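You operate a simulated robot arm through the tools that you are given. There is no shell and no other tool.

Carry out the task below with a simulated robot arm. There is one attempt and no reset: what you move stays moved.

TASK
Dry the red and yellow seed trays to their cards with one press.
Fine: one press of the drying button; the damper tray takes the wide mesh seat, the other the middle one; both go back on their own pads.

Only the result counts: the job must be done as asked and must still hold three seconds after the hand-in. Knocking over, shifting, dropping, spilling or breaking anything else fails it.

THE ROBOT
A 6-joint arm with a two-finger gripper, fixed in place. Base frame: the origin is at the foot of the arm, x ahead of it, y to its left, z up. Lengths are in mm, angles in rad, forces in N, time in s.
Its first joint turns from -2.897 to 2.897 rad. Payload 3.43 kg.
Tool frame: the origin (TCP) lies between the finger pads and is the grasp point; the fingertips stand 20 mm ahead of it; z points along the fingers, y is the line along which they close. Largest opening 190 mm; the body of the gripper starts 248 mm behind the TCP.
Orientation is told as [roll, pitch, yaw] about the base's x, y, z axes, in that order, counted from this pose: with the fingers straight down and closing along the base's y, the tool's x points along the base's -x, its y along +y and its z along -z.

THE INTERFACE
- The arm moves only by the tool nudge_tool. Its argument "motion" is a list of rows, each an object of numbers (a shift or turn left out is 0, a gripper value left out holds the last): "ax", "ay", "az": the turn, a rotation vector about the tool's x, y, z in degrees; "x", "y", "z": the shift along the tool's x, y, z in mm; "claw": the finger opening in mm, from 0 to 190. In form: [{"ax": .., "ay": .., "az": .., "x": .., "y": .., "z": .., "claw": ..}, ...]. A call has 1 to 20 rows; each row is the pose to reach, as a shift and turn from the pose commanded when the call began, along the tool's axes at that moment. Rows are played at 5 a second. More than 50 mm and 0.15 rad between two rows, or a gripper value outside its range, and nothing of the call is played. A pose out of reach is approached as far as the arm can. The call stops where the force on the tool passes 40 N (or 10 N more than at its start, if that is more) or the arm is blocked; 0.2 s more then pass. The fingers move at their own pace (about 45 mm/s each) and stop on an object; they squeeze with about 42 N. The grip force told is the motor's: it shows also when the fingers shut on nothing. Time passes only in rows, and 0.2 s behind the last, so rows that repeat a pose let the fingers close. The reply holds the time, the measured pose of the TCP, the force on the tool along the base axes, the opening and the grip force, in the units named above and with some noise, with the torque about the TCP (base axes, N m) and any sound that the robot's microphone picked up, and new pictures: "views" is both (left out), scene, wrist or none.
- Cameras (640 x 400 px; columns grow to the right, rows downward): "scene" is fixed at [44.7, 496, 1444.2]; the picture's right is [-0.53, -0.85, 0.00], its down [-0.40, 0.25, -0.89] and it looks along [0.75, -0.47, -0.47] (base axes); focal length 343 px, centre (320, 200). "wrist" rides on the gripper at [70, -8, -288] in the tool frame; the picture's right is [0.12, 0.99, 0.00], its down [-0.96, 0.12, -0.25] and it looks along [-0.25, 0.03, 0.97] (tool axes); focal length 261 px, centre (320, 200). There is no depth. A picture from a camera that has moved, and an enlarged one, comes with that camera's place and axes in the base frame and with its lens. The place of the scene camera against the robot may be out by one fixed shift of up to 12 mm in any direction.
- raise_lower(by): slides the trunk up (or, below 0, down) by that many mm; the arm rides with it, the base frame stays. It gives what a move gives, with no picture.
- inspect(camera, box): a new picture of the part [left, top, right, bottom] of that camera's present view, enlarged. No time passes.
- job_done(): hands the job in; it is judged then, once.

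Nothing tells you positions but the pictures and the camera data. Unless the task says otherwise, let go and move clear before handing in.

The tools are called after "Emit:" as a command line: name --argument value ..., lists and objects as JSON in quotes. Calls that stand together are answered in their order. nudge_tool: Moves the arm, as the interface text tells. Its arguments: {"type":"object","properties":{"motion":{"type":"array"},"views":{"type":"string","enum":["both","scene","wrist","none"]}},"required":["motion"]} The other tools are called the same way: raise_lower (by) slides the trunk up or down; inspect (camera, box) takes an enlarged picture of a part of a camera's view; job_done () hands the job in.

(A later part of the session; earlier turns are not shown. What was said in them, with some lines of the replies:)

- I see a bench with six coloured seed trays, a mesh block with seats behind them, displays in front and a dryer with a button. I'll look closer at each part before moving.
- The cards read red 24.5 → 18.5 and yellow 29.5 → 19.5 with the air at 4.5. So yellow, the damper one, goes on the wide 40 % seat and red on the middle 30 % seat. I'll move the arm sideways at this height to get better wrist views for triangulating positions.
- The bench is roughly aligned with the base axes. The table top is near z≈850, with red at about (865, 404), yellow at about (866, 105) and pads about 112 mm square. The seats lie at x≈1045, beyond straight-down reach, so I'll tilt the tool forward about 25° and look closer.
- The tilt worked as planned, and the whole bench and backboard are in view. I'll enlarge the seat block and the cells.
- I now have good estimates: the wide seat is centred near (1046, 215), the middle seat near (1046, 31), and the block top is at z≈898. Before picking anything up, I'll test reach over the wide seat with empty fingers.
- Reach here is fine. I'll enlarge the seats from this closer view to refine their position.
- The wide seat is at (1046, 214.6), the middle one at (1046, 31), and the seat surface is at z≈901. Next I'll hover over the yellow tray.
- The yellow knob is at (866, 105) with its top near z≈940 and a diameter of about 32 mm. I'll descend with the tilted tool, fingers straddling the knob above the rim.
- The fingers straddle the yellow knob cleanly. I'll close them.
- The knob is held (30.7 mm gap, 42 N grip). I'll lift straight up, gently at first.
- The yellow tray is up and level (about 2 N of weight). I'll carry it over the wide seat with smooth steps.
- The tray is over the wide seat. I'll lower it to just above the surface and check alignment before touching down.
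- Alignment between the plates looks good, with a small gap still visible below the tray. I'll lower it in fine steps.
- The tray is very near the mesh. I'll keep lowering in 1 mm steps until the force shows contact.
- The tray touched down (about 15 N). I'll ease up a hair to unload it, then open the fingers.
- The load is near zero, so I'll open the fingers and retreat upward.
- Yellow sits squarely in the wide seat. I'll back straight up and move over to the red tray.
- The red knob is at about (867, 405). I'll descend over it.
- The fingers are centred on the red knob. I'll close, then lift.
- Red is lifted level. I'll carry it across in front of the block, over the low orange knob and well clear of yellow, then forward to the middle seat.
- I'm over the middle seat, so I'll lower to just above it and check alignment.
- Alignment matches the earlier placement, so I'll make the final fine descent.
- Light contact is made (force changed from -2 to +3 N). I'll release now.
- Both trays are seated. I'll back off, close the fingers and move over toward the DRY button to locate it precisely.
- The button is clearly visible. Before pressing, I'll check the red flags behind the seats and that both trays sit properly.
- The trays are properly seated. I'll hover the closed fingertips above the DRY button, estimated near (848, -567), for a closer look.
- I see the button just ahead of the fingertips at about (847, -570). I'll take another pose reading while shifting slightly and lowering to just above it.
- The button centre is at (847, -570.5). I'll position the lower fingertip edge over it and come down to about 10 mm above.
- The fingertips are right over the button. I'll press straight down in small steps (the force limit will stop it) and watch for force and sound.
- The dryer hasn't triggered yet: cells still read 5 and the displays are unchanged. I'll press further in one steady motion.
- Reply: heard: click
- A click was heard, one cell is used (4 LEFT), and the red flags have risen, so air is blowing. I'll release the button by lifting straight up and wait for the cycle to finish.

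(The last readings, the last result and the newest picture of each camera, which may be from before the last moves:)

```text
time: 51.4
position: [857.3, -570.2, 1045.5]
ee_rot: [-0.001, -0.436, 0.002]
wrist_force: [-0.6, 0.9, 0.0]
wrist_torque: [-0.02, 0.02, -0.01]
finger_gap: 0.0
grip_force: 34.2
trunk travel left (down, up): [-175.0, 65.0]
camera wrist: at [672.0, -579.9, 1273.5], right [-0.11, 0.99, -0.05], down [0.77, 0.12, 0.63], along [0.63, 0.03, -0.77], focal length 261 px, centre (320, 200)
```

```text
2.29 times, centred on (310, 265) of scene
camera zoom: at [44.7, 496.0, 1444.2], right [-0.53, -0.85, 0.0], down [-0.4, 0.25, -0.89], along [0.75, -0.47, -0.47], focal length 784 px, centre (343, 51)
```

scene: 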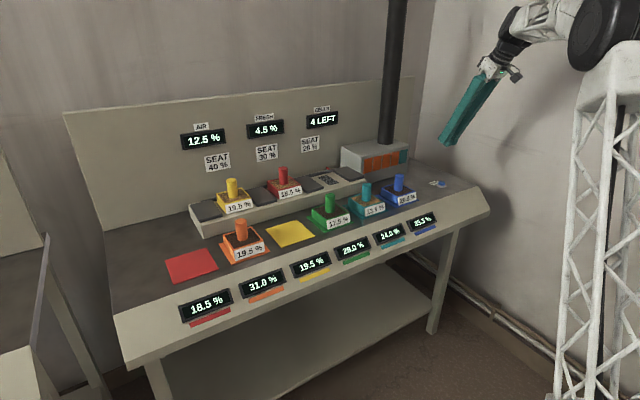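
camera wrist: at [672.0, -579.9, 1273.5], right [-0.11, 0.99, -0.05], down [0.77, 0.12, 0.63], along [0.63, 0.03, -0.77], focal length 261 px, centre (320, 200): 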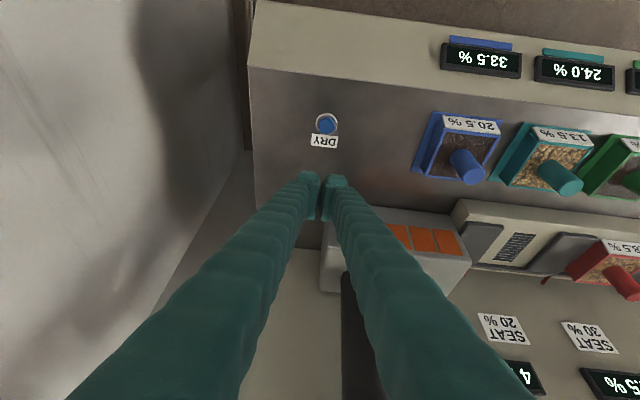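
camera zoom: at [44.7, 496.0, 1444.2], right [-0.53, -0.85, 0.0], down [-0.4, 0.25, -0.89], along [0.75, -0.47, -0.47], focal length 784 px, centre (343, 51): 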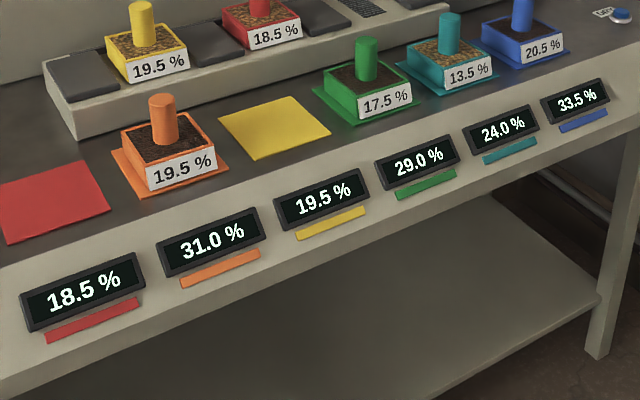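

The displays now read red 18.5 % and yellow 19.5 %, matching their cards, and the dryer has stopped. Next I'll return the trays to their pads, starting with red.

Emit:
nudge_tool --motion '[{"y": 30, "x": -2, "z": -4}, {"y": 73, "x": -4, "z": -9}, {"y": 116, "x": -6.3, "z": -13.6}, {"y": 159, "x": -6.3, "z": -13.6}, {"y": 202, "x": -6.3, "z": -13.6}, {"y": 245, "x": -6.3, "z": -13.6}, {"y": 288, "x": -6.3, "z": -13.6}, {"y": 331, "x": -6.3, "z": -13.6}, {"y": 374, "x": -6.3, "z": -13.6}, {"y": 417, "x": -6.3, "z": -13.6}, {"y": 460, "x": -6.3, "z": -13.6}, {"y": 503, "x": -6.3, "z": -13.6}, {"y": 546, "x": -6.3, "z": -13.6, "claw": 85}, {"y": 585, "x": -6.3, "z": -13.6, "claw": 85}, {"y": 601.3, "x": -6.3, "z": -13.6, "claw": 85}, {"y": 601.3, "x": -6.3, "z": -13.6, "claw": 85}]' --views "wrist"

```text
time: 54.8
position: [856.8, 31.7, 1059.7]
ee_rot: [0.0, -0.437, -0.001]
wrist_force: [0.4, 0.6, -0.4]
wrist_torque: [0.03, 0.05, 0.02]
finger_gap: 85.3
grip_force: 0.3
trunk travel left (down, up): [-175.0, 65.0]
camera wrist: at [671.5, 23.0, 1288.4], right [-0.11, 0.99, -0.05], down [0.77, 0.12, 0.63], along [0.63, 0.03, -0.77], focal length 261 px, centre (320, 200)
```

wrist: 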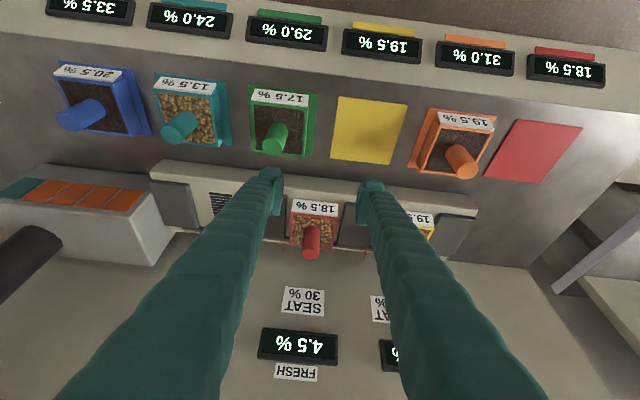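

Next I'll go forward over the red tray on the middle seat.

Emit:
nudge_tool --motion '[{"x": -34.4, "y": -0.6, "z": 16}, {"x": -68.8, "y": -0.6, "z": 32.1}, {"x": -103.2, "y": -0.6, "z": 48.1}, {"x": -137.6, "y": -0.6, "z": 64.2}, {"x": -172, "y": -0.6, "z": 80.2}, {"x": -172, "y": -0.6, "z": 80.2}, {"x": -172, "y": -0.6, "z": 80.2}]' --views "wrist"

Emit:
inspect --camera "wrist" --box '[250, 80, 400, 200]'

```text
time: 56.4
position: [1047.7, 30.2, 1060.3]
ee_rot: [0.001, -0.436, 0.001]
wrist_force: [0.5, -1.0, 0.2]
wrist_torque: [0.01, -0.01, 0.03]
finger_gap: 85.1
grip_force: 0.0
trunk travel left (down, up): [-175.0, 65.0]
camera wrist: at [862.1, 21.7, 1289.8], right [-0.11, 0.99, -0.05], down [0.77, 0.12, 0.63], along [0.63, 0.03, -0.77], focal length 261 px, centre (320, 200)
```

wrist: 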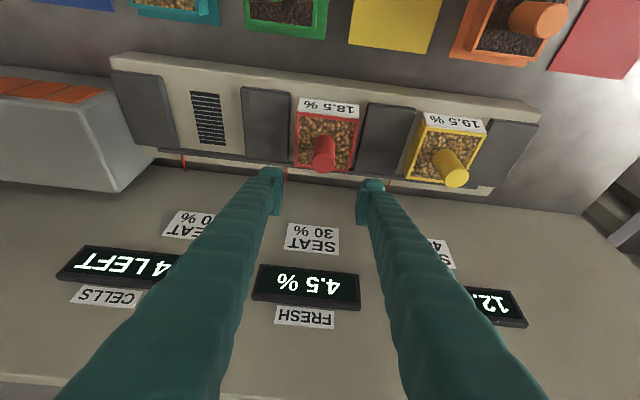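

```text
3.33 times, centred on (325, 140) of wrist
camera zoom: at [862.1, 21.7, 1289.8], right [-0.11, 0.99, -0.05], down [0.77, 0.12, 0.63], along [0.63, 0.03, -0.77], focal length 869 px, centre (303, 400)
```

zoom: 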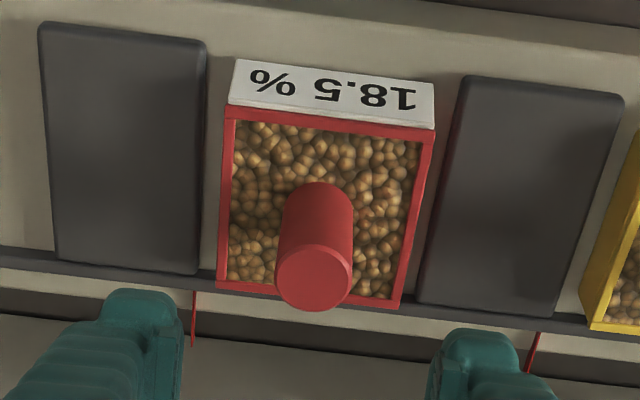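

The knob is centred between the fingers. I'll descend to the same height I released at and grip.

Emit:
nudge_tool --motion '[{"x": 9, "y": 0.4, "z": 19.2}, {"x": 18, "y": 0.4, "z": 38.4}, {"x": 27, "y": 0.4, "z": 57.6}, {"x": 36.2, "y": 0.4, "z": 76.7}, {"x": 36.2, "y": 0.4, "z": 76.7}]' --views "wrist"

Emit:
inspect --camera "wrist" --box '[220, 80, 450, 230]'

Emit:
inspect --camera "scene" --box '[210, 140, 330, 230]'

```text
time: 57.6
position: [1045.0, 32.4, 974.7]
ee_rot: [-0.001, -0.436, -0.001]
wrist_force: [-0.2, -1.4, -0.5]
wrist_torque: [0.01, 0.02, 0.02]
finger_gap: 85.0
grip_force: 0.1
trunk travel left (down, up): [-175.0, 65.0]
camera wrist: at [860.2, 22.4, 1203.5], right [-0.11, 0.99, -0.05], down [0.77, 0.12, 0.63], along [0.63, 0.03, -0.77], focal length 261 px, centre (320, 200)
```

wrist: 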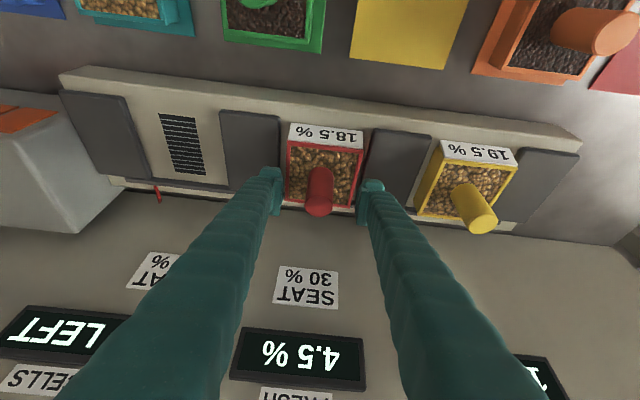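

```text
2.67 times, centred on (335, 155) of wrist
camera zoom: at [860.2, 22.4, 1203.5], right [-0.11, 0.99, -0.05], down [0.77, 0.12, 0.63], along [0.63, 0.03, -0.77], focal length 695 px, centre (280, 320)
```

zoom: 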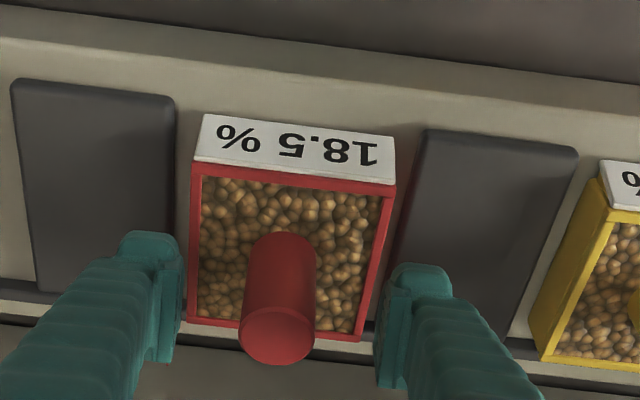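

```text
4.44 times, centred on (270, 185) of scene
camera zoom: at [44.7, 496.0, 1444.2], right [-0.53, -0.85, 0.0], down [-0.4, 0.25, -0.89], along [0.75, -0.47, -0.47], focal length 1524 px, centre (542, 267)
```

zoom: 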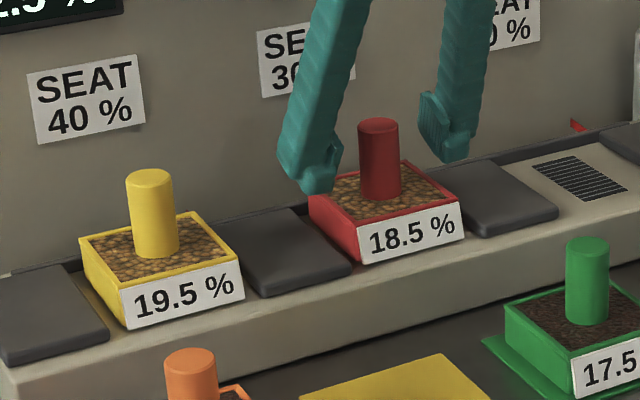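

Emit:
nudge_tool --motion '[{"y": -0.6, "claw": 60}, {"y": -0.6, "claw": 40}, {"y": -0.6, "claw": 20}, {"y": -0.6, "claw": 15}, {"y": -0.6, "claw": 15}, {"y": -0.6, "claw": 15}]' --views "none"

Emit:
nudge_tool --motion '[{"x": -2.1, "z": -4.5}, {"x": -6.3, "z": -13.6}, {"x": -12.7, "z": -27.2}, {"x": -21.1, "z": -45.3}, {"x": -29.6, "z": -63.4}, {"x": -35.9, "z": -77}, {"x": -35.9, "z": -77}]' --views "both"

```text
time: 59.0
position: [1043.8, 30.5, 974.1]
ee_rot: [0.001, -0.436, 0.0]
wrist_force: [0.1, -0.3, 0.4]
wrist_torque: [0.04, 0.04, -0.04]
finger_gap: 30.6
grip_force: 42.2
trunk travel left (down, up): [-175.0, 65.0]
```

```text
time: 60.6
position: [1047.2, 30.9, 1059.0]
ee_rot: [0.0, -0.437, 0.001]
wrist_force: [-0.6, 0.1, -2.2]
wrist_torque: [0.02, -0.03, -0.01]
finger_gap: 30.8
grip_force: 42.4
trunk travel left (down, up): [-175.0, 65.0]
camera wrist: at [861.7, 22.2, 1288.0], right [-0.11, 0.99, -0.05], down [0.77, 0.12, 0.63], along [0.63, 0.03, -0.77], focal length 261 px, centre (320, 200)
```

scene: 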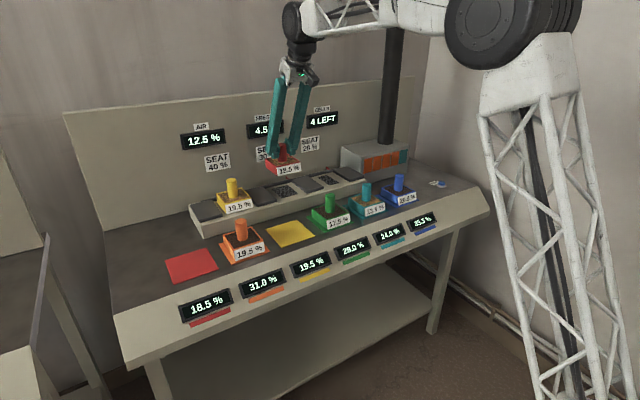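
wrist: 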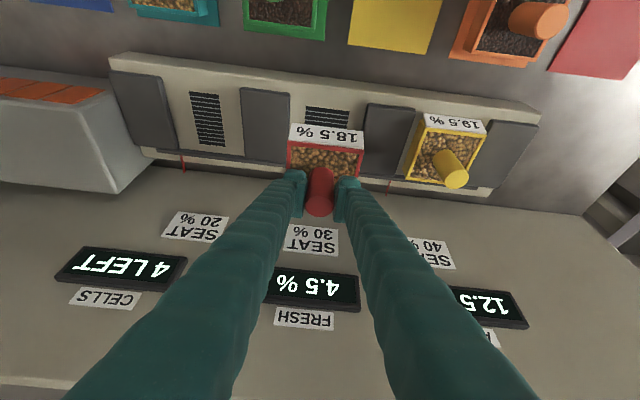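

Red is held again. I'll bring it straight back toward me, then across to its pad.

Emit:
nudge_tool --motion '[{"x": 8, "z": -3.7}, {"x": 28, "z": -13}, {"x": 58, "z": -27}, {"x": 90, "z": -42}, {"x": 122, "z": -57}, {"x": 147, "z": -68.6}, {"x": 159, "z": -74.2}, {"x": 163.1, "z": -76.1}, {"x": 163.1, "z": -76.1}]' --views "none"

Emit:
nudge_tool --motion '[{"y": 12}, {"y": 40}, {"y": 78}, {"y": 118}, {"y": 158}, {"y": 198}, {"y": 238}, {"y": 278}, {"y": 314}, {"y": 344}, {"y": 364}, {"y": 374.3}, {"y": 374.3}, {"y": 374.3}]' --views "both"

Emit:
inspect --camera "wrist" --box '[250, 60, 400, 200]'

```text
time: 62.6
position: [867.0, 30.1, 1058.5]
ee_rot: [0.0, -0.435, 0.001]
wrist_force: [-0.3, 0.2, -2.8]
wrist_torque: [0.03, -0.03, -0.01]
finger_gap: 30.5
grip_force: 41.7
trunk travel left (down, up): [-175.0, 65.0]
```

```text
time: 65.6
position: [866.6, 404.7, 1057.4]
ee_rot: [0.0, -0.436, 0.0]
wrist_force: [0.0, -0.4, -1.7]
wrist_torque: [0.0, 0.02, 0.02]
finger_gap: 30.4
grip_force: 41.5
trunk travel left (down, up): [-175.0, 65.0]
camera wrist: at [681.5, 395.9, 1286.0], right [-0.11, 0.99, -0.05], down [0.77, 0.12, 0.63], along [0.63, 0.03, -0.77], focal length 261 px, centre (320, 200)
```

scene: 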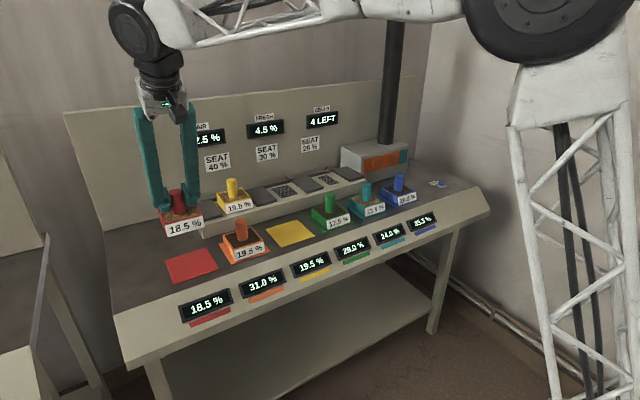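
wrist: 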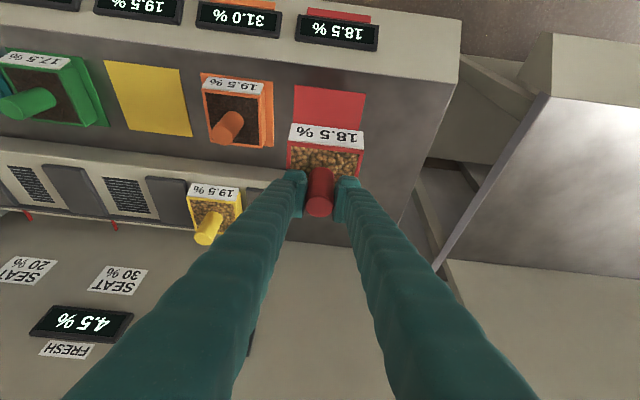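

```text
2.86 times, centred on (325, 130) of wrist
camera zoom: at [681.5, 395.9, 1286.0], right [-0.11, 0.99, -0.05], down [0.77, 0.12, 0.63], along [0.63, 0.03, -0.77], focal length 745 px, centre (306, 400)
```

zoom: 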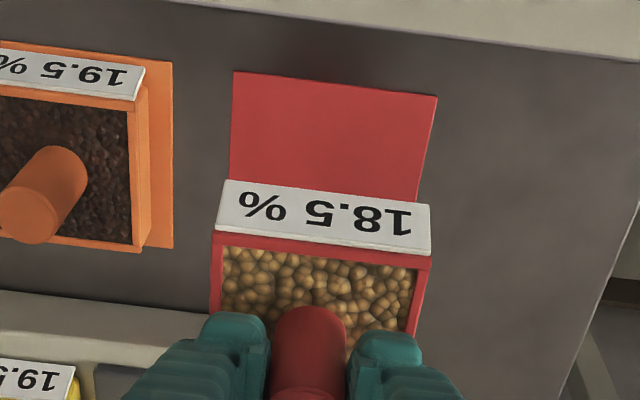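

The red tray is above its pad. I'll lower it close to the pad and verify.

Emit:
nudge_tool --motion '[{"x": 10, "z": 21.5}, {"x": 20, "z": 43}, {"x": 30, "z": 64.5}, {"x": 40, "z": 85.8}, {"x": 47, "z": 100.8}, {"x": 51, "z": 109.4}, {"x": 51, "z": 109.4}]' --views "both"

Emit:
inspect --camera "wrist" --box '[250, 90, 400, 230]'

Emit:
inspect --camera "scene" --box '[130, 200, 250, 300]'

```text
time: 67.2
position: [865.4, 406.2, 935.8]
ee_rot: [0.0, -0.436, 0.0]
wrist_force: [0.5, 0.5, -2.9]
wrist_torque: [0.0, -0.01, 0.02]
finger_gap: 30.5
grip_force: 41.8
trunk travel left (down, up): [-175.0, 65.0]
camera wrist: at [681.1, 396.3, 1164.6], right [-0.11, 0.99, -0.05], down [0.77, 0.12, 0.63], along [0.63, 0.03, -0.77], focal length 261 px, centre (320, 200)
```

scene: 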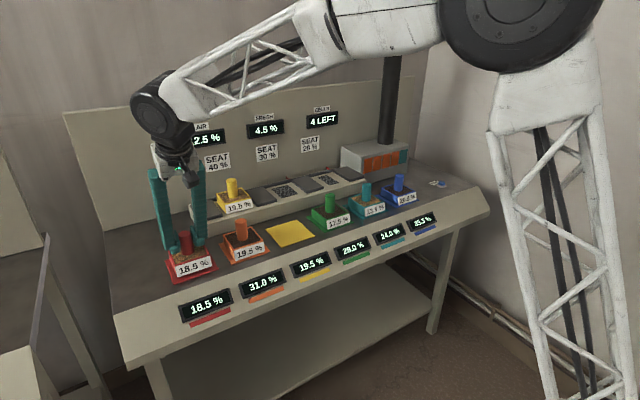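
wrist: 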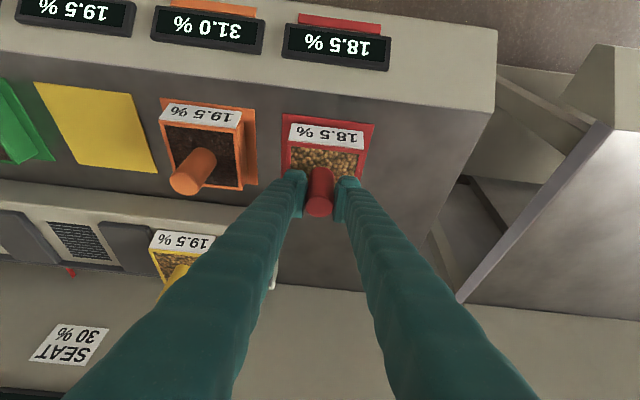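

```text
2.86 times, centred on (325, 160) of wrist
camera zoom: at [681.1, 396.3, 1164.6], right [-0.11, 0.99, -0.05], down [0.77, 0.12, 0.63], along [0.63, 0.03, -0.77], focal length 745 px, centre (306, 314)
```

zoom: 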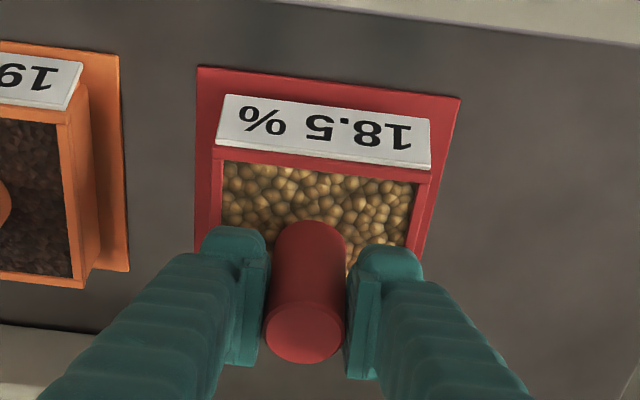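

```text
4.00 times, centred on (190, 250) of scene
camera zoom: at [44.7, 496.0, 1444.2], right [-0.53, -0.85, 0.0], down [-0.4, 0.25, -0.89], along [0.75, -0.47, -0.47], focal length 1372 px, centre (840, 0)
```

zoom: 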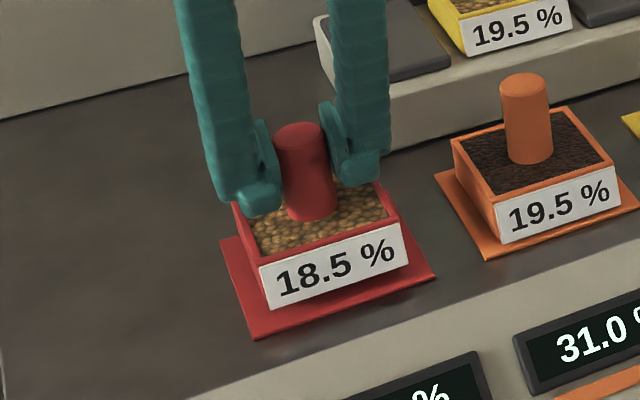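

It's centred over the pad. Fine descent next.

Emit:
nudge_tool --motion '[{"x": 0.85, "z": 1.8}, {"x": 1.7, "z": 3.6}, {"x": 2.5, "z": 5.4}, {"x": 2.96, "z": 6.3}, {"x": 2.96, "z": 6.3}]' --views "none"

```text
time: 68.4
position: [866.1, 405.2, 929.8]
ee_rot: [0.0, -0.436, 0.0]
wrist_force: [0.5, 0.4, -2.1]
wrist_torque: [0.0, 0.04, -0.04]
finger_gap: 30.5
grip_force: 42.3
trunk travel left (down, up): [-175.0, 65.0]
```

Emit:
nudge_tool --motion '[{"x": 0.21, "z": 0.45}, {"x": 0.42, "z": 0.9}, {"x": 0.63, "z": 1.36}, {"x": 0.63, "z": 1.36}]' --views "none"

```text
time: 69.4
position: [866.0, 405.5, 928.7]
ee_rot: [-0.001, -0.438, 0.0]
wrist_force: [0.3, -0.3, -2.1]
wrist_torque: [-0.03, 0.02, 0.0]
finger_gap: 30.3
grip_force: 41.8
trunk travel left (down, up): [-175.0, 65.0]
```

Emit:
nudge_tool --motion '[{"x": 0.21, "z": 0.45}, {"x": 0.42, "z": 0.9}, {"x": 0.42, "z": 0.9}]' --views "none"

```text
time: 70.2
position: [864.9, 404.3, 928.2]
ee_rot: [0.001, -0.437, -0.002]
wrist_force: [1.2, 1.2, -1.5]
wrist_torque: [0.0, 0.03, 0.0]
finger_gap: 30.6
grip_force: 41.4
trunk travel left (down, up): [-175.0, 65.0]
```

Emit:
nudge_tool --motion '[{"x": 0.21, "z": 0.45}, {"x": 0.42, "z": 0.9}, {"x": 0.42, "z": 0.9}]' --views "none"

```text
time: 71.0
position: [866.8, 404.9, 926.4]
ee_rot: [0.002, -0.438, 0.001]
wrist_force: [1.4, -0.6, 8.2]
wrist_torque: [0.04, 0.25, -0.03]
finger_gap: 30.4
grip_force: 42.2
trunk travel left (down, up): [-175.0, 65.0]
```

The red tray is touching its pad (+8 N). I'll ease slightly and release.

Emit:
nudge_tool --motion '[{"x": -0.21, "z": -0.45}, {"x": -0.21, "z": -0.45, "claw": 33}, {"x": -0.21, "z": -0.45, "claw": 40}, {"x": -0.21, "z": -0.45, "claw": 55}, {"x": -0.21, "z": -0.45, "claw": 70}, {"x": -0.21, "z": -0.45, "claw": 85}, {"x": -0.21, "z": -0.45, "claw": 85}, {"x": -0.21, "z": -0.45, "claw": 85}]' --views "both"

Emit:
inspect --camera "wrist" --box '[250, 90, 400, 230]'

Emit:
inspect --camera "scene" --box '[130, 200, 250, 300]'

```text
time: 72.8
position: [865.6, 404.7, 926.7]
ee_rot: [0.0, -0.437, 0.0]
wrist_force: [-1.0, 0.0, 0.9]
wrist_torque: [-0.04, 0.05, -0.03]
finger_gap: 84.9
grip_force: 0.1
trunk travel left (down, up): [-175.0, 65.0]
camera wrist: at [680.8, 396.0, 1155.4], right [-0.11, 0.99, -0.05], down [0.77, 0.12, 0.63], along [0.63, 0.03, -0.77], focal length 261 px, centre (320, 200)
```

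scene: 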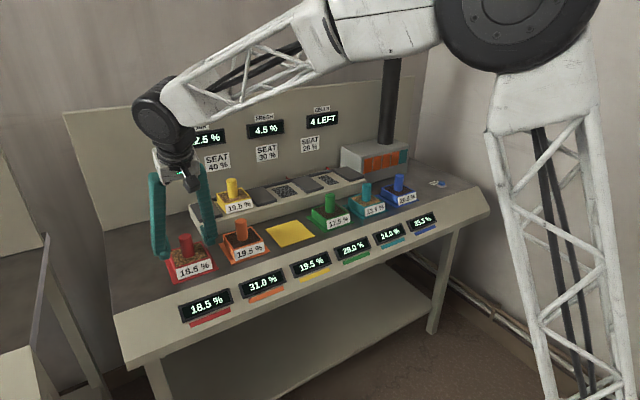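
wrist: 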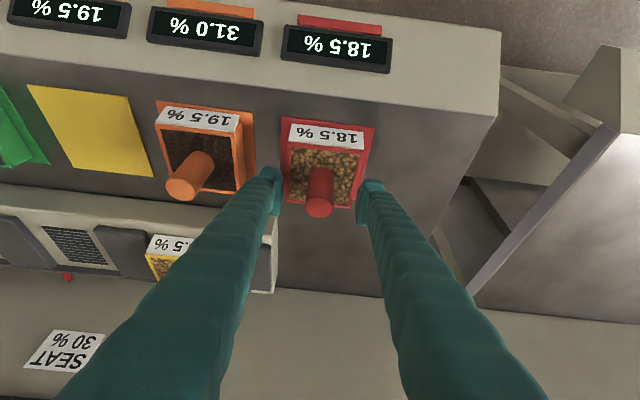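

```text
2.86 times, centred on (325, 160) of wrist
camera zoom: at [680.8, 396.0, 1155.4], right [-0.11, 0.99, -0.05], down [0.77, 0.12, 0.63], along [0.63, 0.03, -0.77], focal length 745 px, centre (306, 314)
```

zoom: 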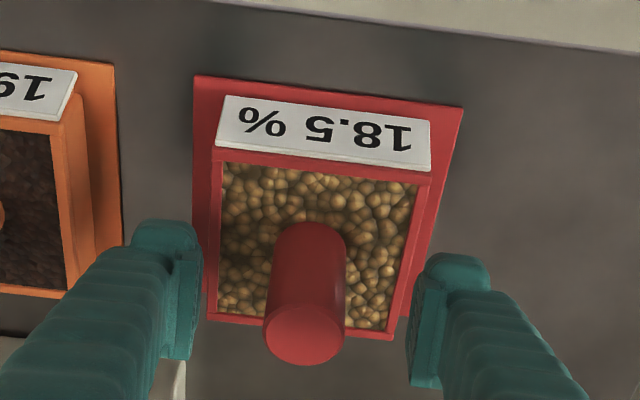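

```text
4.00 times, centred on (190, 250) of scene
camera zoom: at [44.7, 496.0, 1444.2], right [-0.53, -0.85, 0.0], down [-0.4, 0.25, -0.89], along [0.75, -0.47, -0.47], focal length 1372 px, centre (840, 0)
```

zoom: 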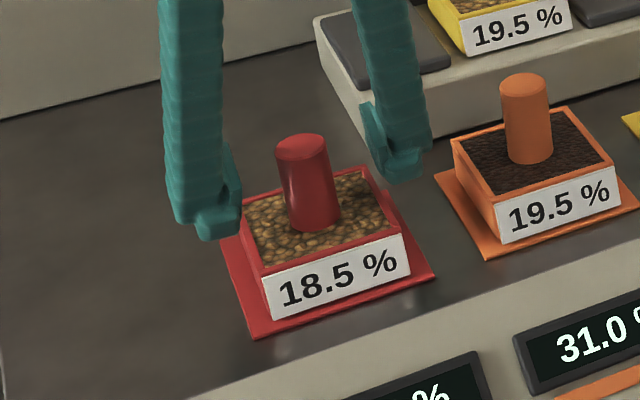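

Red is back on its pad. I'll go up and over to the yellow tray on the wide seat.

Emit:
nudge_tool --motion '[{"x": -7, "z": -15}, {"x": -21, "z": -45}, {"x": -39, "z": -83.6}, {"x": -56.2, "z": -120.5}, {"x": -79.5, "y": -27.2, "z": -109.6}, {"x": -102.9, "y": -54.4, "z": -98.7}, {"x": -126.2, "y": -81.6, "z": -87.8}, {"x": -149.6, "y": -108.8, "z": -77}, {"x": -172.9, "y": -136, "z": -66.1}, {"x": -196.3, "y": -163.2, "z": -55.2}, {"x": -219.6, "y": -190.4, "z": -44.3}, {"x": -219.6, "y": -190.4, "z": -44.3}, {"x": -219.6, "y": -190.4, "z": -44.3}]' --views "both"

Emit:
inspect --camera "wrist" --box '[250, 80, 400, 200]'

```text
time: 75.6
position: [1047.2, 213.5, 1061.6]
ee_rot: [0.003, -0.437, 0.0]
wrist_force: [0.0, -0.2, 0.5]
wrist_torque: [0.01, 0.01, -0.03]
finger_gap: 85.0
grip_force: 0.1
trunk travel left (down, up): [-175.0, 65.0]
camera wrist: at [861.8, 205.5, 1290.7], right [-0.11, 0.99, -0.05], down [0.77, 0.12, 0.63], along [0.63, 0.03, -0.77], focal length 261 px, centre (320, 200)
```

scene: 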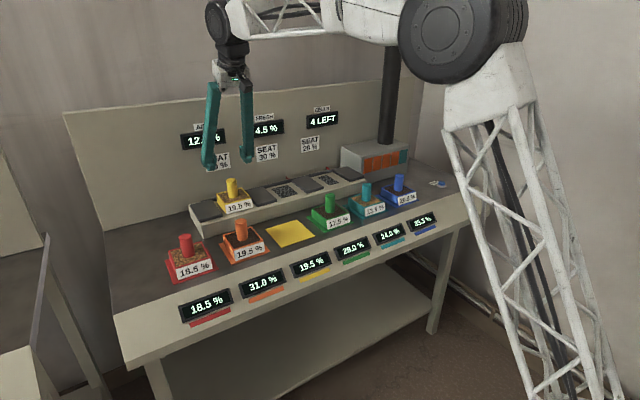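
wrist: 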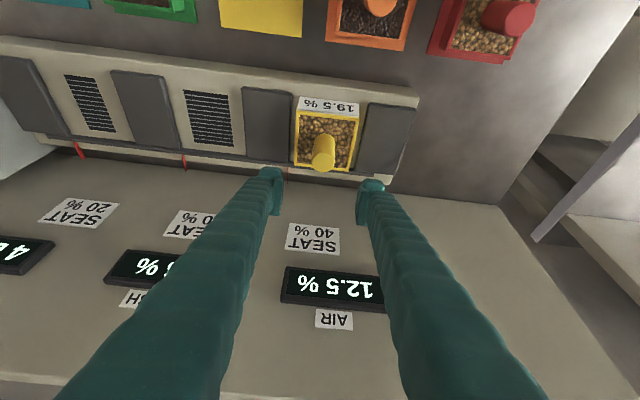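

```text
3.33 times, centred on (325, 140) of wrist
camera zoom: at [861.8, 205.5, 1290.7], right [-0.11, 0.99, -0.05], down [0.77, 0.12, 0.63], along [0.63, 0.03, -0.77], focal length 869 px, centre (303, 400)
```

zoom: 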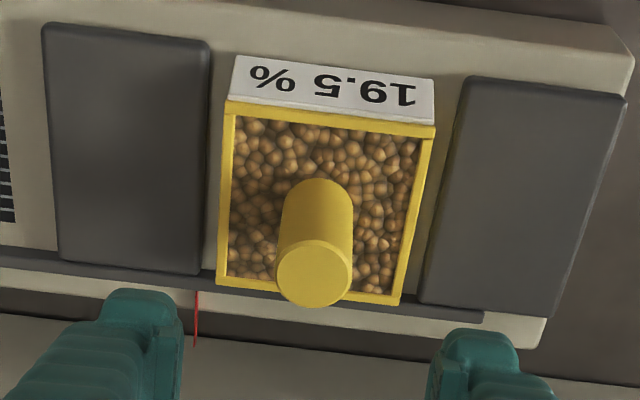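

It's aligned the same way as the red pick-up, so I'll descend and grip the yellow knob.

Emit:
nudge_tool --motion '[{"x": 9, "y": 0.5, "z": 19.3}, {"x": 18, "y": 0.5, "z": 38.6}, {"x": 27, "y": 0.5, "z": 57.9}, {"x": 36.3, "y": 0.5, "z": 77.2}, {"x": 36.3, "y": 0.5, "z": 77.2}]' --views "wrist"

Emit:
inspect --camera "wrist" --box '[220, 80, 450, 230]'

Emit:
nudge_tool --motion '[{"claw": 60}, {"claw": 40}, {"claw": 20}, {"claw": 15}, {"claw": 15}, {"claw": 15}]' --views "none"

```text
time: 76.8
position: [1045.8, 215.8, 975.2]
ee_rot: [0.0, -0.438, 0.0]
wrist_force: [0.0, -0.3, 0.2]
wrist_torque: [0.0, 0.01, 0.03]
finger_gap: 84.8
grip_force: 0.0
trunk travel left (down, up): [-175.0, 65.0]
camera wrist: at [861.3, 206.8, 1203.4], right [-0.11, 0.99, -0.05], down [0.77, 0.12, 0.63], along [0.63, 0.03, -0.77], focal length 261 px, centre (320, 200)
```

wrist: 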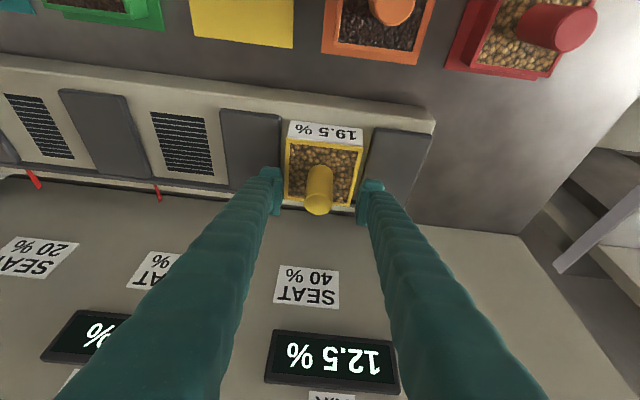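

```text
2.67 times, centred on (335, 155) of wrist
camera zoom: at [861.3, 206.8, 1203.4], right [-0.11, 0.99, -0.05], down [0.77, 0.12, 0.63], along [0.63, 0.03, -0.77], focal length 695 px, centre (280, 320)
```

zoom: 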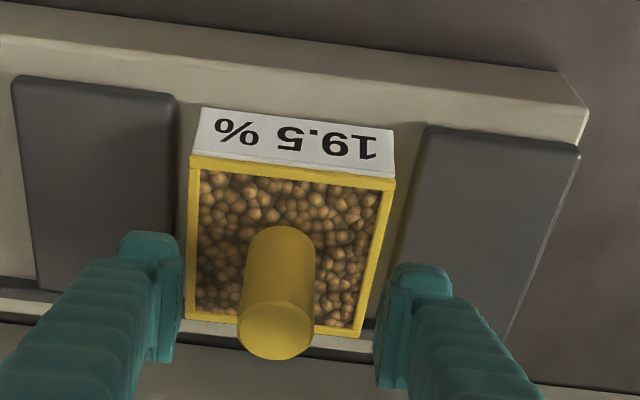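

```text
time: 78.2
position: [1045.9, 217.4, 973.5]
ee_rot: [0.0, -0.435, 0.0]
wrist_force: [-0.4, 0.5, -0.2]
wrist_torque: [-0.01, -0.01, -0.01]
finger_gap: 30.4
grip_force: 41.6
trunk travel left (down, up): [-175.0, 65.0]
```

Yellow is gripped. I'll lift and carry it back over its pad.

Emit:
nudge_tool --motion '[{"x": -2.1, "z": -4.5}, {"x": -6.3, "z": -13.6}, {"x": -12.7, "z": -27.2}, {"x": -21.1, "z": -45.3}, {"x": -29.6, "z": -63.4}, {"x": -35.9, "z": -77}, {"x": -35.9, "z": -77}]' --views "scene"

Emit:
nudge_tool --motion '[{"x": 8, "y": -5.4, "z": -3.7}, {"x": 28, "y": -19, "z": -13}, {"x": 56, "y": -38, "z": -26}, {"x": 85, "y": -57.8, "z": -39.6}, {"x": 114, "y": -77.5, "z": -53.2}, {"x": 140, "y": -95.2, "z": -65.3}, {"x": 156, "y": -106, "z": -72.8}, {"x": 162.7, "y": -110.6, "z": -75.9}, {"x": 162.7, "y": -110.6, "z": -75.9}, {"x": 162.7, "y": -110.6, "z": -75.9}]' --views "both"

Emit:
inspect --camera "wrist" --box '[250, 60, 400, 200]'

```text
time: 79.8
position: [1046.0, 214.1, 1060.6]
ee_rot: [0.0, -0.436, 0.0]
wrist_force: [0.4, -0.7, -2.4]
wrist_torque: [0.01, -0.03, -0.03]
finger_gap: 30.5
grip_force: 42.3
trunk travel left (down, up): [-175.0, 65.0]
```

scene: 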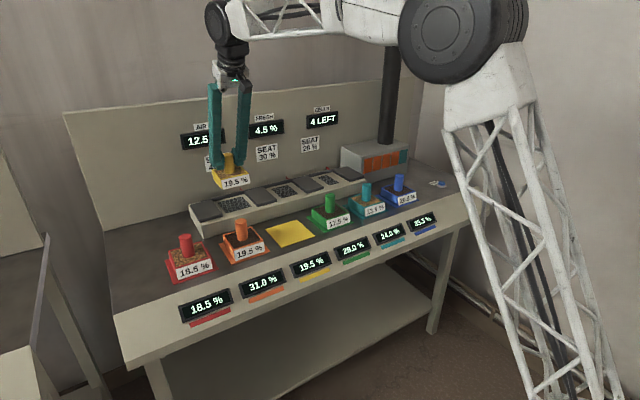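

```text
time: 82.0
position: [865.1, 104.6, 1058.6]
ee_rot: [0.001, -0.436, 0.0]
wrist_force: [0.2, -0.4, -1.6]
wrist_torque: [-0.02, 0.0, -0.01]
finger_gap: 30.7
grip_force: 41.6
trunk travel left (down, up): [-175.0, 65.0]
camera wrist: at [680.3, 94.8, 1288.0], right [-0.11, 0.99, -0.05], down [0.77, 0.12, 0.63], along [0.63, 0.03, -0.77], focal length 261 px, centre (320, 200)
```

scene: 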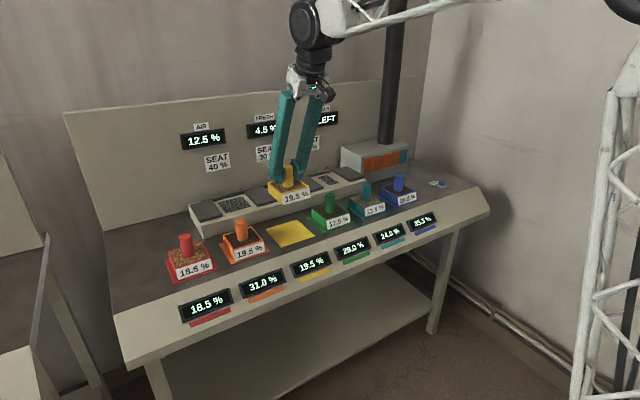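
wrist: 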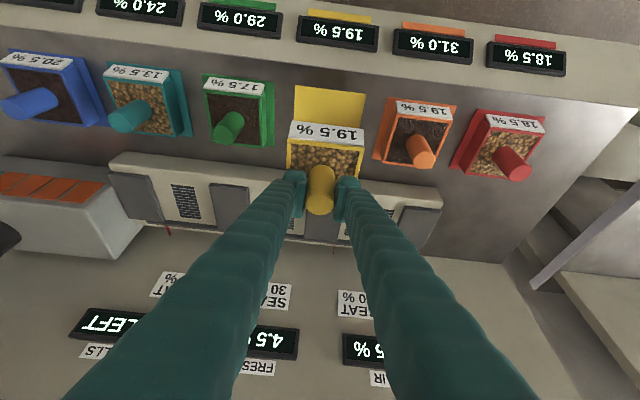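

```text
2.86 times, centred on (325, 130) of wrist
camera zoom: at [680.3, 94.8, 1288.0], right [-0.11, 0.99, -0.05], down [0.77, 0.12, 0.63], along [0.63, 0.03, -0.77], focal length 745 px, centre (306, 400)
```

zoom: 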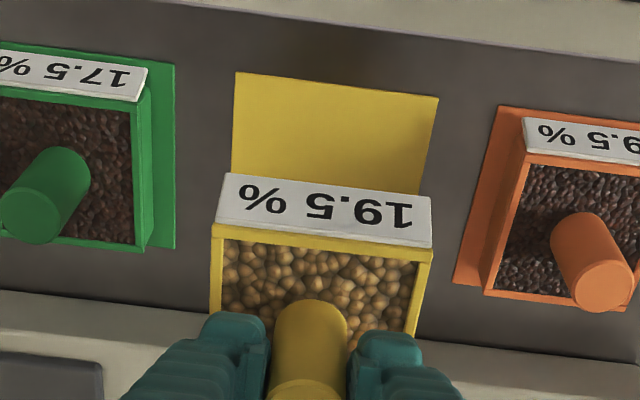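

It's above the yellow pad with the same geometry as red. I'll lower it close.

Emit:
nudge_tool --motion '[{"x": 10, "z": 21.5}, {"x": 20, "z": 43}, {"x": 30, "z": 64.5}, {"x": 40, "z": 85.8}, {"x": 47, "z": 100.8}, {"x": 51, "z": 109.4}, {"x": 51, "z": 109.4}]' --views "wrist"

Emit:
inspect --camera "wrist" --box '[250, 90, 400, 230]'

Emit:
inspect --camera "scene" --box '[230, 180, 350, 280]'

```text
time: 83.6
position: [866.5, 102.5, 940.1]
ee_rot: [0.0, -0.437, -0.001]
wrist_force: [-0.4, -0.1, -2.1]
wrist_torque: [-0.04, 0.0, 0.0]
finger_gap: 30.6
grip_force: 42.3
trunk travel left (down, up): [-175.0, 65.0]
camera wrist: at [681.4, 95.0, 1168.4], right [-0.11, 0.99, -0.05], down [0.77, 0.12, 0.63], along [0.63, 0.03, -0.77], focal length 261 px, centre (320, 200)
```

wrist: 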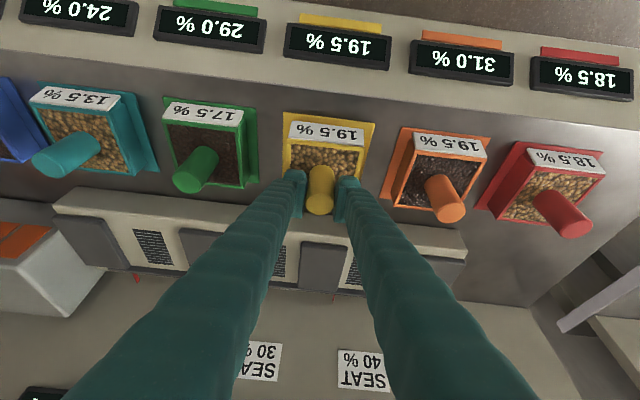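

```text
2.86 times, centred on (325, 160) of wrist
camera zoom: at [681.4, 95.0, 1168.4], right [-0.11, 0.99, -0.05], down [0.77, 0.12, 0.63], along [0.63, 0.03, -0.77], focal length 745 px, centre (306, 314)
```

zoom: 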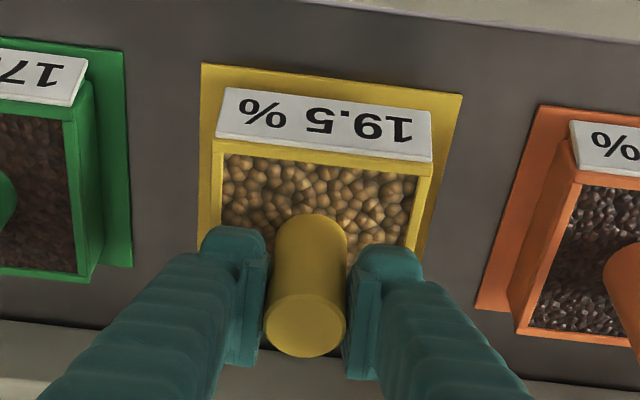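

```text
4.00 times, centred on (290, 230) of scene
camera zoom: at [44.7, 496.0, 1444.2], right [-0.53, -0.85, 0.0], down [-0.4, 0.25, -0.89], along [0.75, -0.47, -0.47], focal length 1372 px, centre (440, 80)
```

zoom: 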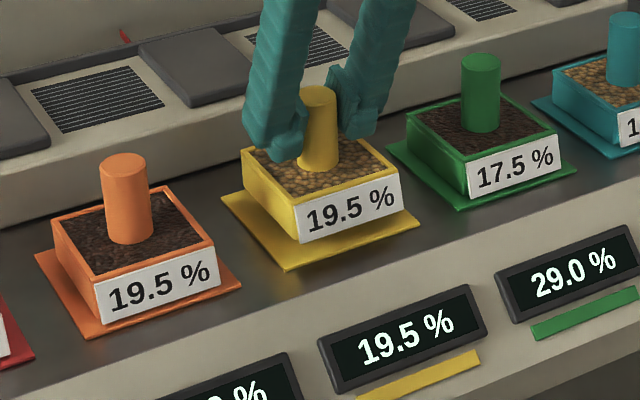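

Alignment is good. I'll descend to the pad in fine steps.

Emit:
nudge_tool --motion '[{"x": 0.85, "y": 0.5, "z": 1.8}, {"x": 1.7, "y": 1, "z": 3.6}, {"x": 2.5, "y": 1, "z": 5.4}, {"x": 3.4, "y": 1, "z": 7.25}, {"x": 3.4, "y": 1, "z": 7.25}]' --views "none"

```text
time: 84.8
position: [866.5, 105.2, 931.2]
ee_rot: [-0.001, -0.435, -0.001]
wrist_force: [0.2, 0.1, -2.1]
wrist_torque: [-0.01, -0.03, 0.0]
finger_gap: 30.4
grip_force: 42.4
trunk travel left (down, up): [-175.0, 65.0]
```

Emit:
nudge_tool --motion '[{"x": 0.42, "z": 0.9}, {"x": 0.85, "z": 1.8}, {"x": 1.06, "z": 2.27}, {"x": 1.06, "z": 2.27}]' --views "none"

```text
time: 85.8
position: [865.0, 106.0, 928.7]
ee_rot: [0.001, -0.436, 0.0]
wrist_force: [-0.3, 0.0, -2.2]
wrist_torque: [-0.03, -0.02, 0.0]
finger_gap: 30.6
grip_force: 42.1
trunk travel left (down, up): [-175.0, 65.0]
```

Emit:
nudge_tool --motion '[{"x": 0.21, "z": 0.45}, {"x": 0.42, "z": 0.9}, {"x": 0.42, "z": 0.9}]' --views "none"

```text
time: 86.6
position: [865.1, 105.3, 928.1]
ee_rot: [0.001, -0.435, 0.0]
wrist_force: [-0.5, -1.0, 3.3]
wrist_torque: [-0.02, 0.16, 0.01]
finger_gap: 30.4
grip_force: 41.7
trunk travel left (down, up): [-175.0, 65.0]
```

Contact with the pad is light, so I'll release yellow.

Emit:
nudge_tool --motion '[{"claw": 33}, {"claw": 40}, {"claw": 55}, {"claw": 70}, {"claw": 85}, {"claw": 85}, {"claw": 85}]' --views "wrist"

Emit:
nudge_tool --motion '[{"x": -4.2, "z": -9}, {"x": -16.9, "z": -36.3}, {"x": -33.8, "z": -72.5}, {"x": -50.7, "z": -108.8}, {"x": -67.6, "z": -145}, {"x": -84.5, "z": -181}, {"x": -84.5, "z": -181}]' --views "both"

Emit:
inspect --camera "scene" --box '[150, 180, 310, 340]'

Emit:
inspect --camera "scene" --box '[170, 90, 370, 215]'

Emit:
inspect --camera "scene" --box '[300, 150, 500, 275]'

```text
time: 88.2
position: [865.0, 105.7, 928.1]
ee_rot: [0.0, -0.436, 0.001]
wrist_force: [0.3, 0.3, -0.4]
wrist_torque: [0.0, -0.01, -0.01]
finger_gap: 85.0
grip_force: 0.0
trunk travel left (down, up): [-175.0, 65.0]
camera wrist: at [680.8, 96.8, 1156.2], right [-0.11, 0.99, -0.05], down [0.77, 0.12, 0.63], along [0.63, 0.03, -0.77], focal length 261 px, centre (320, 200)
```

wrist: 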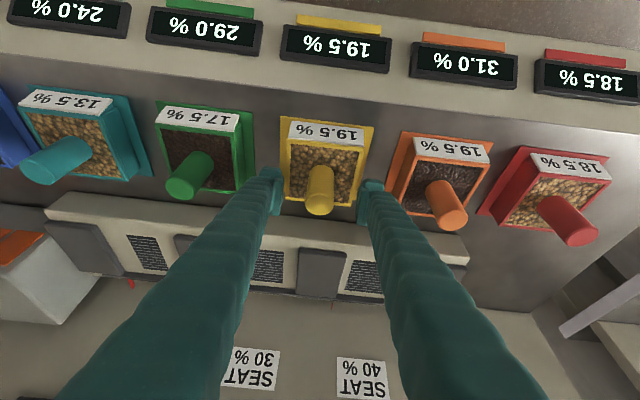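

```text
time: 89.8
position: [865.1, 105.2, 1129.5]
ee_rot: [0.001, -0.436, 0.0]
wrist_force: [0.3, 0.3, 0.3]
wrist_torque: [0.01, -0.01, -0.02]
finger_gap: 84.9
grip_force: 0.1
trunk travel left (down, up): [-175.0, 65.0]
camera wrist: at [680.6, 96.1, 1359.5], right [-0.11, 0.99, -0.05], down [0.77, 0.12, 0.63], along [0.63, 0.03, -0.77], focal length 261 px, centre (320, 200)
```

scene: 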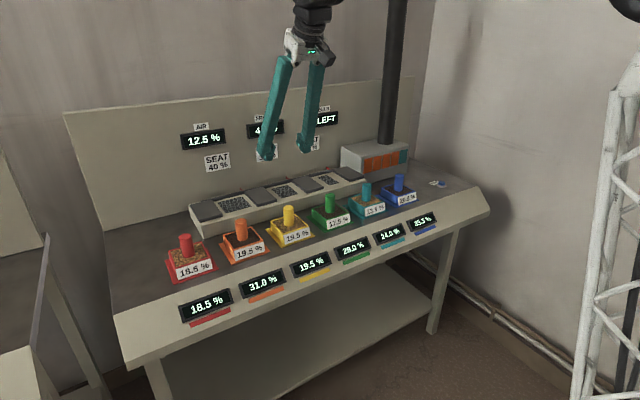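
wrist: 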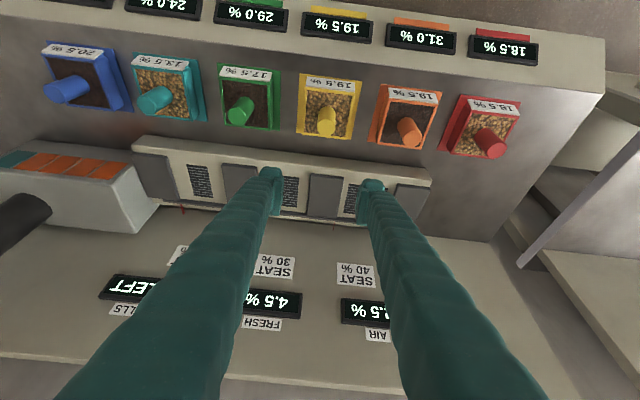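

```text
2.50 times, centred on (230, 260) of scene
camera zoom: at [44.7, 496.0, 1444.2], right [-0.53, -0.85, 0.0], down [-0.4, 0.25, -0.89], along [0.75, -0.47, -0.47], focal length 858 px, centre (545, 50)
```

zoom: 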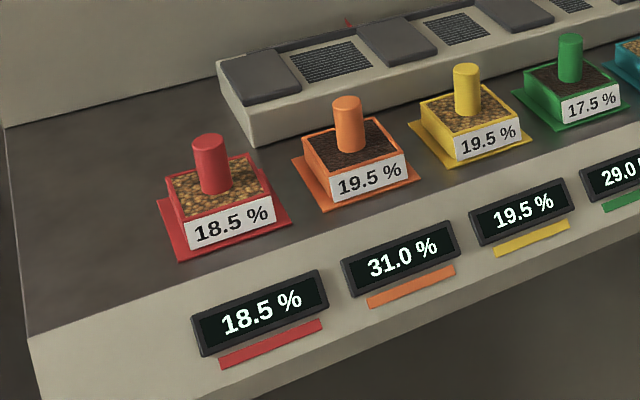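

```text
3.20 times, centred on (270, 152) of scene
camera zoom: at [44.7, 496.0, 1444.2], right [-0.53, -0.85, 0.0], down [-0.4, 0.25, -0.89], along [0.75, -0.47, -0.47], focal length 1098 px, centre (480, 352)
```

zoom: 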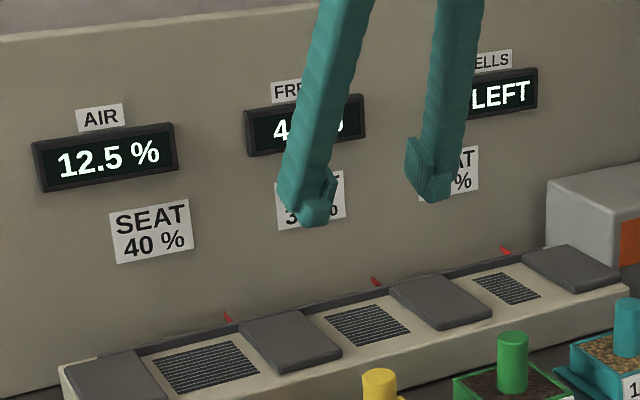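

```text
3.20 times, centred on (400, 212) of scene
camera zoom: at [44.7, 496.0, 1444.2], right [-0.53, -0.85, 0.0], down [-0.4, 0.25, -0.89], along [0.75, -0.47, -0.47], focal length 1098 px, centre (64, 160)
```

zoom: 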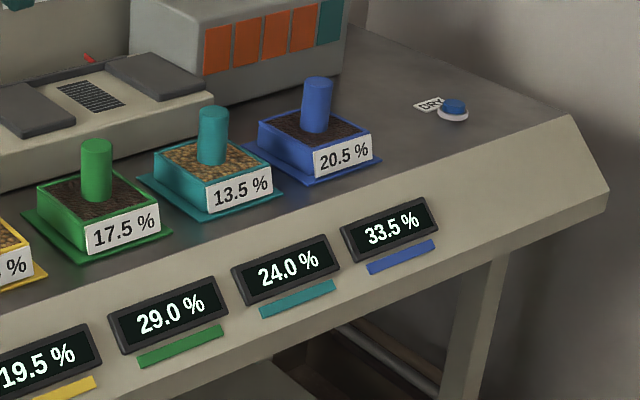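

Red (18.5 %) and yellow (19.5 %) match their cards and stand on their own pads. One cell was used, the other trays haven't moved, and the arm is clear. I'll hand the job in.

Emit:
job_done

```text
The job is handed in.
```

The red and yellow trays are both dried to their cards. Red went from 24.5 % to 18.5 % and yellow from 29.5 % to 19.5 %, with one press of the button.

- **Seats:** yellow was the damper tray, so it took the wide 40 % seat. Red took the middle 30 % seat.
- **Pads:** both trays are back on their own pads. The other four look undisturbed, with their readings unchanged.
- **Dryer:** one cell was used, going from 5 to 4 left. The AIR display still read 12.5 % at my last look, up from 4.5 % before the press.

I let go of the trays and moved the arm clear before handing in. The hand-in was accepted, but no verdict came back.
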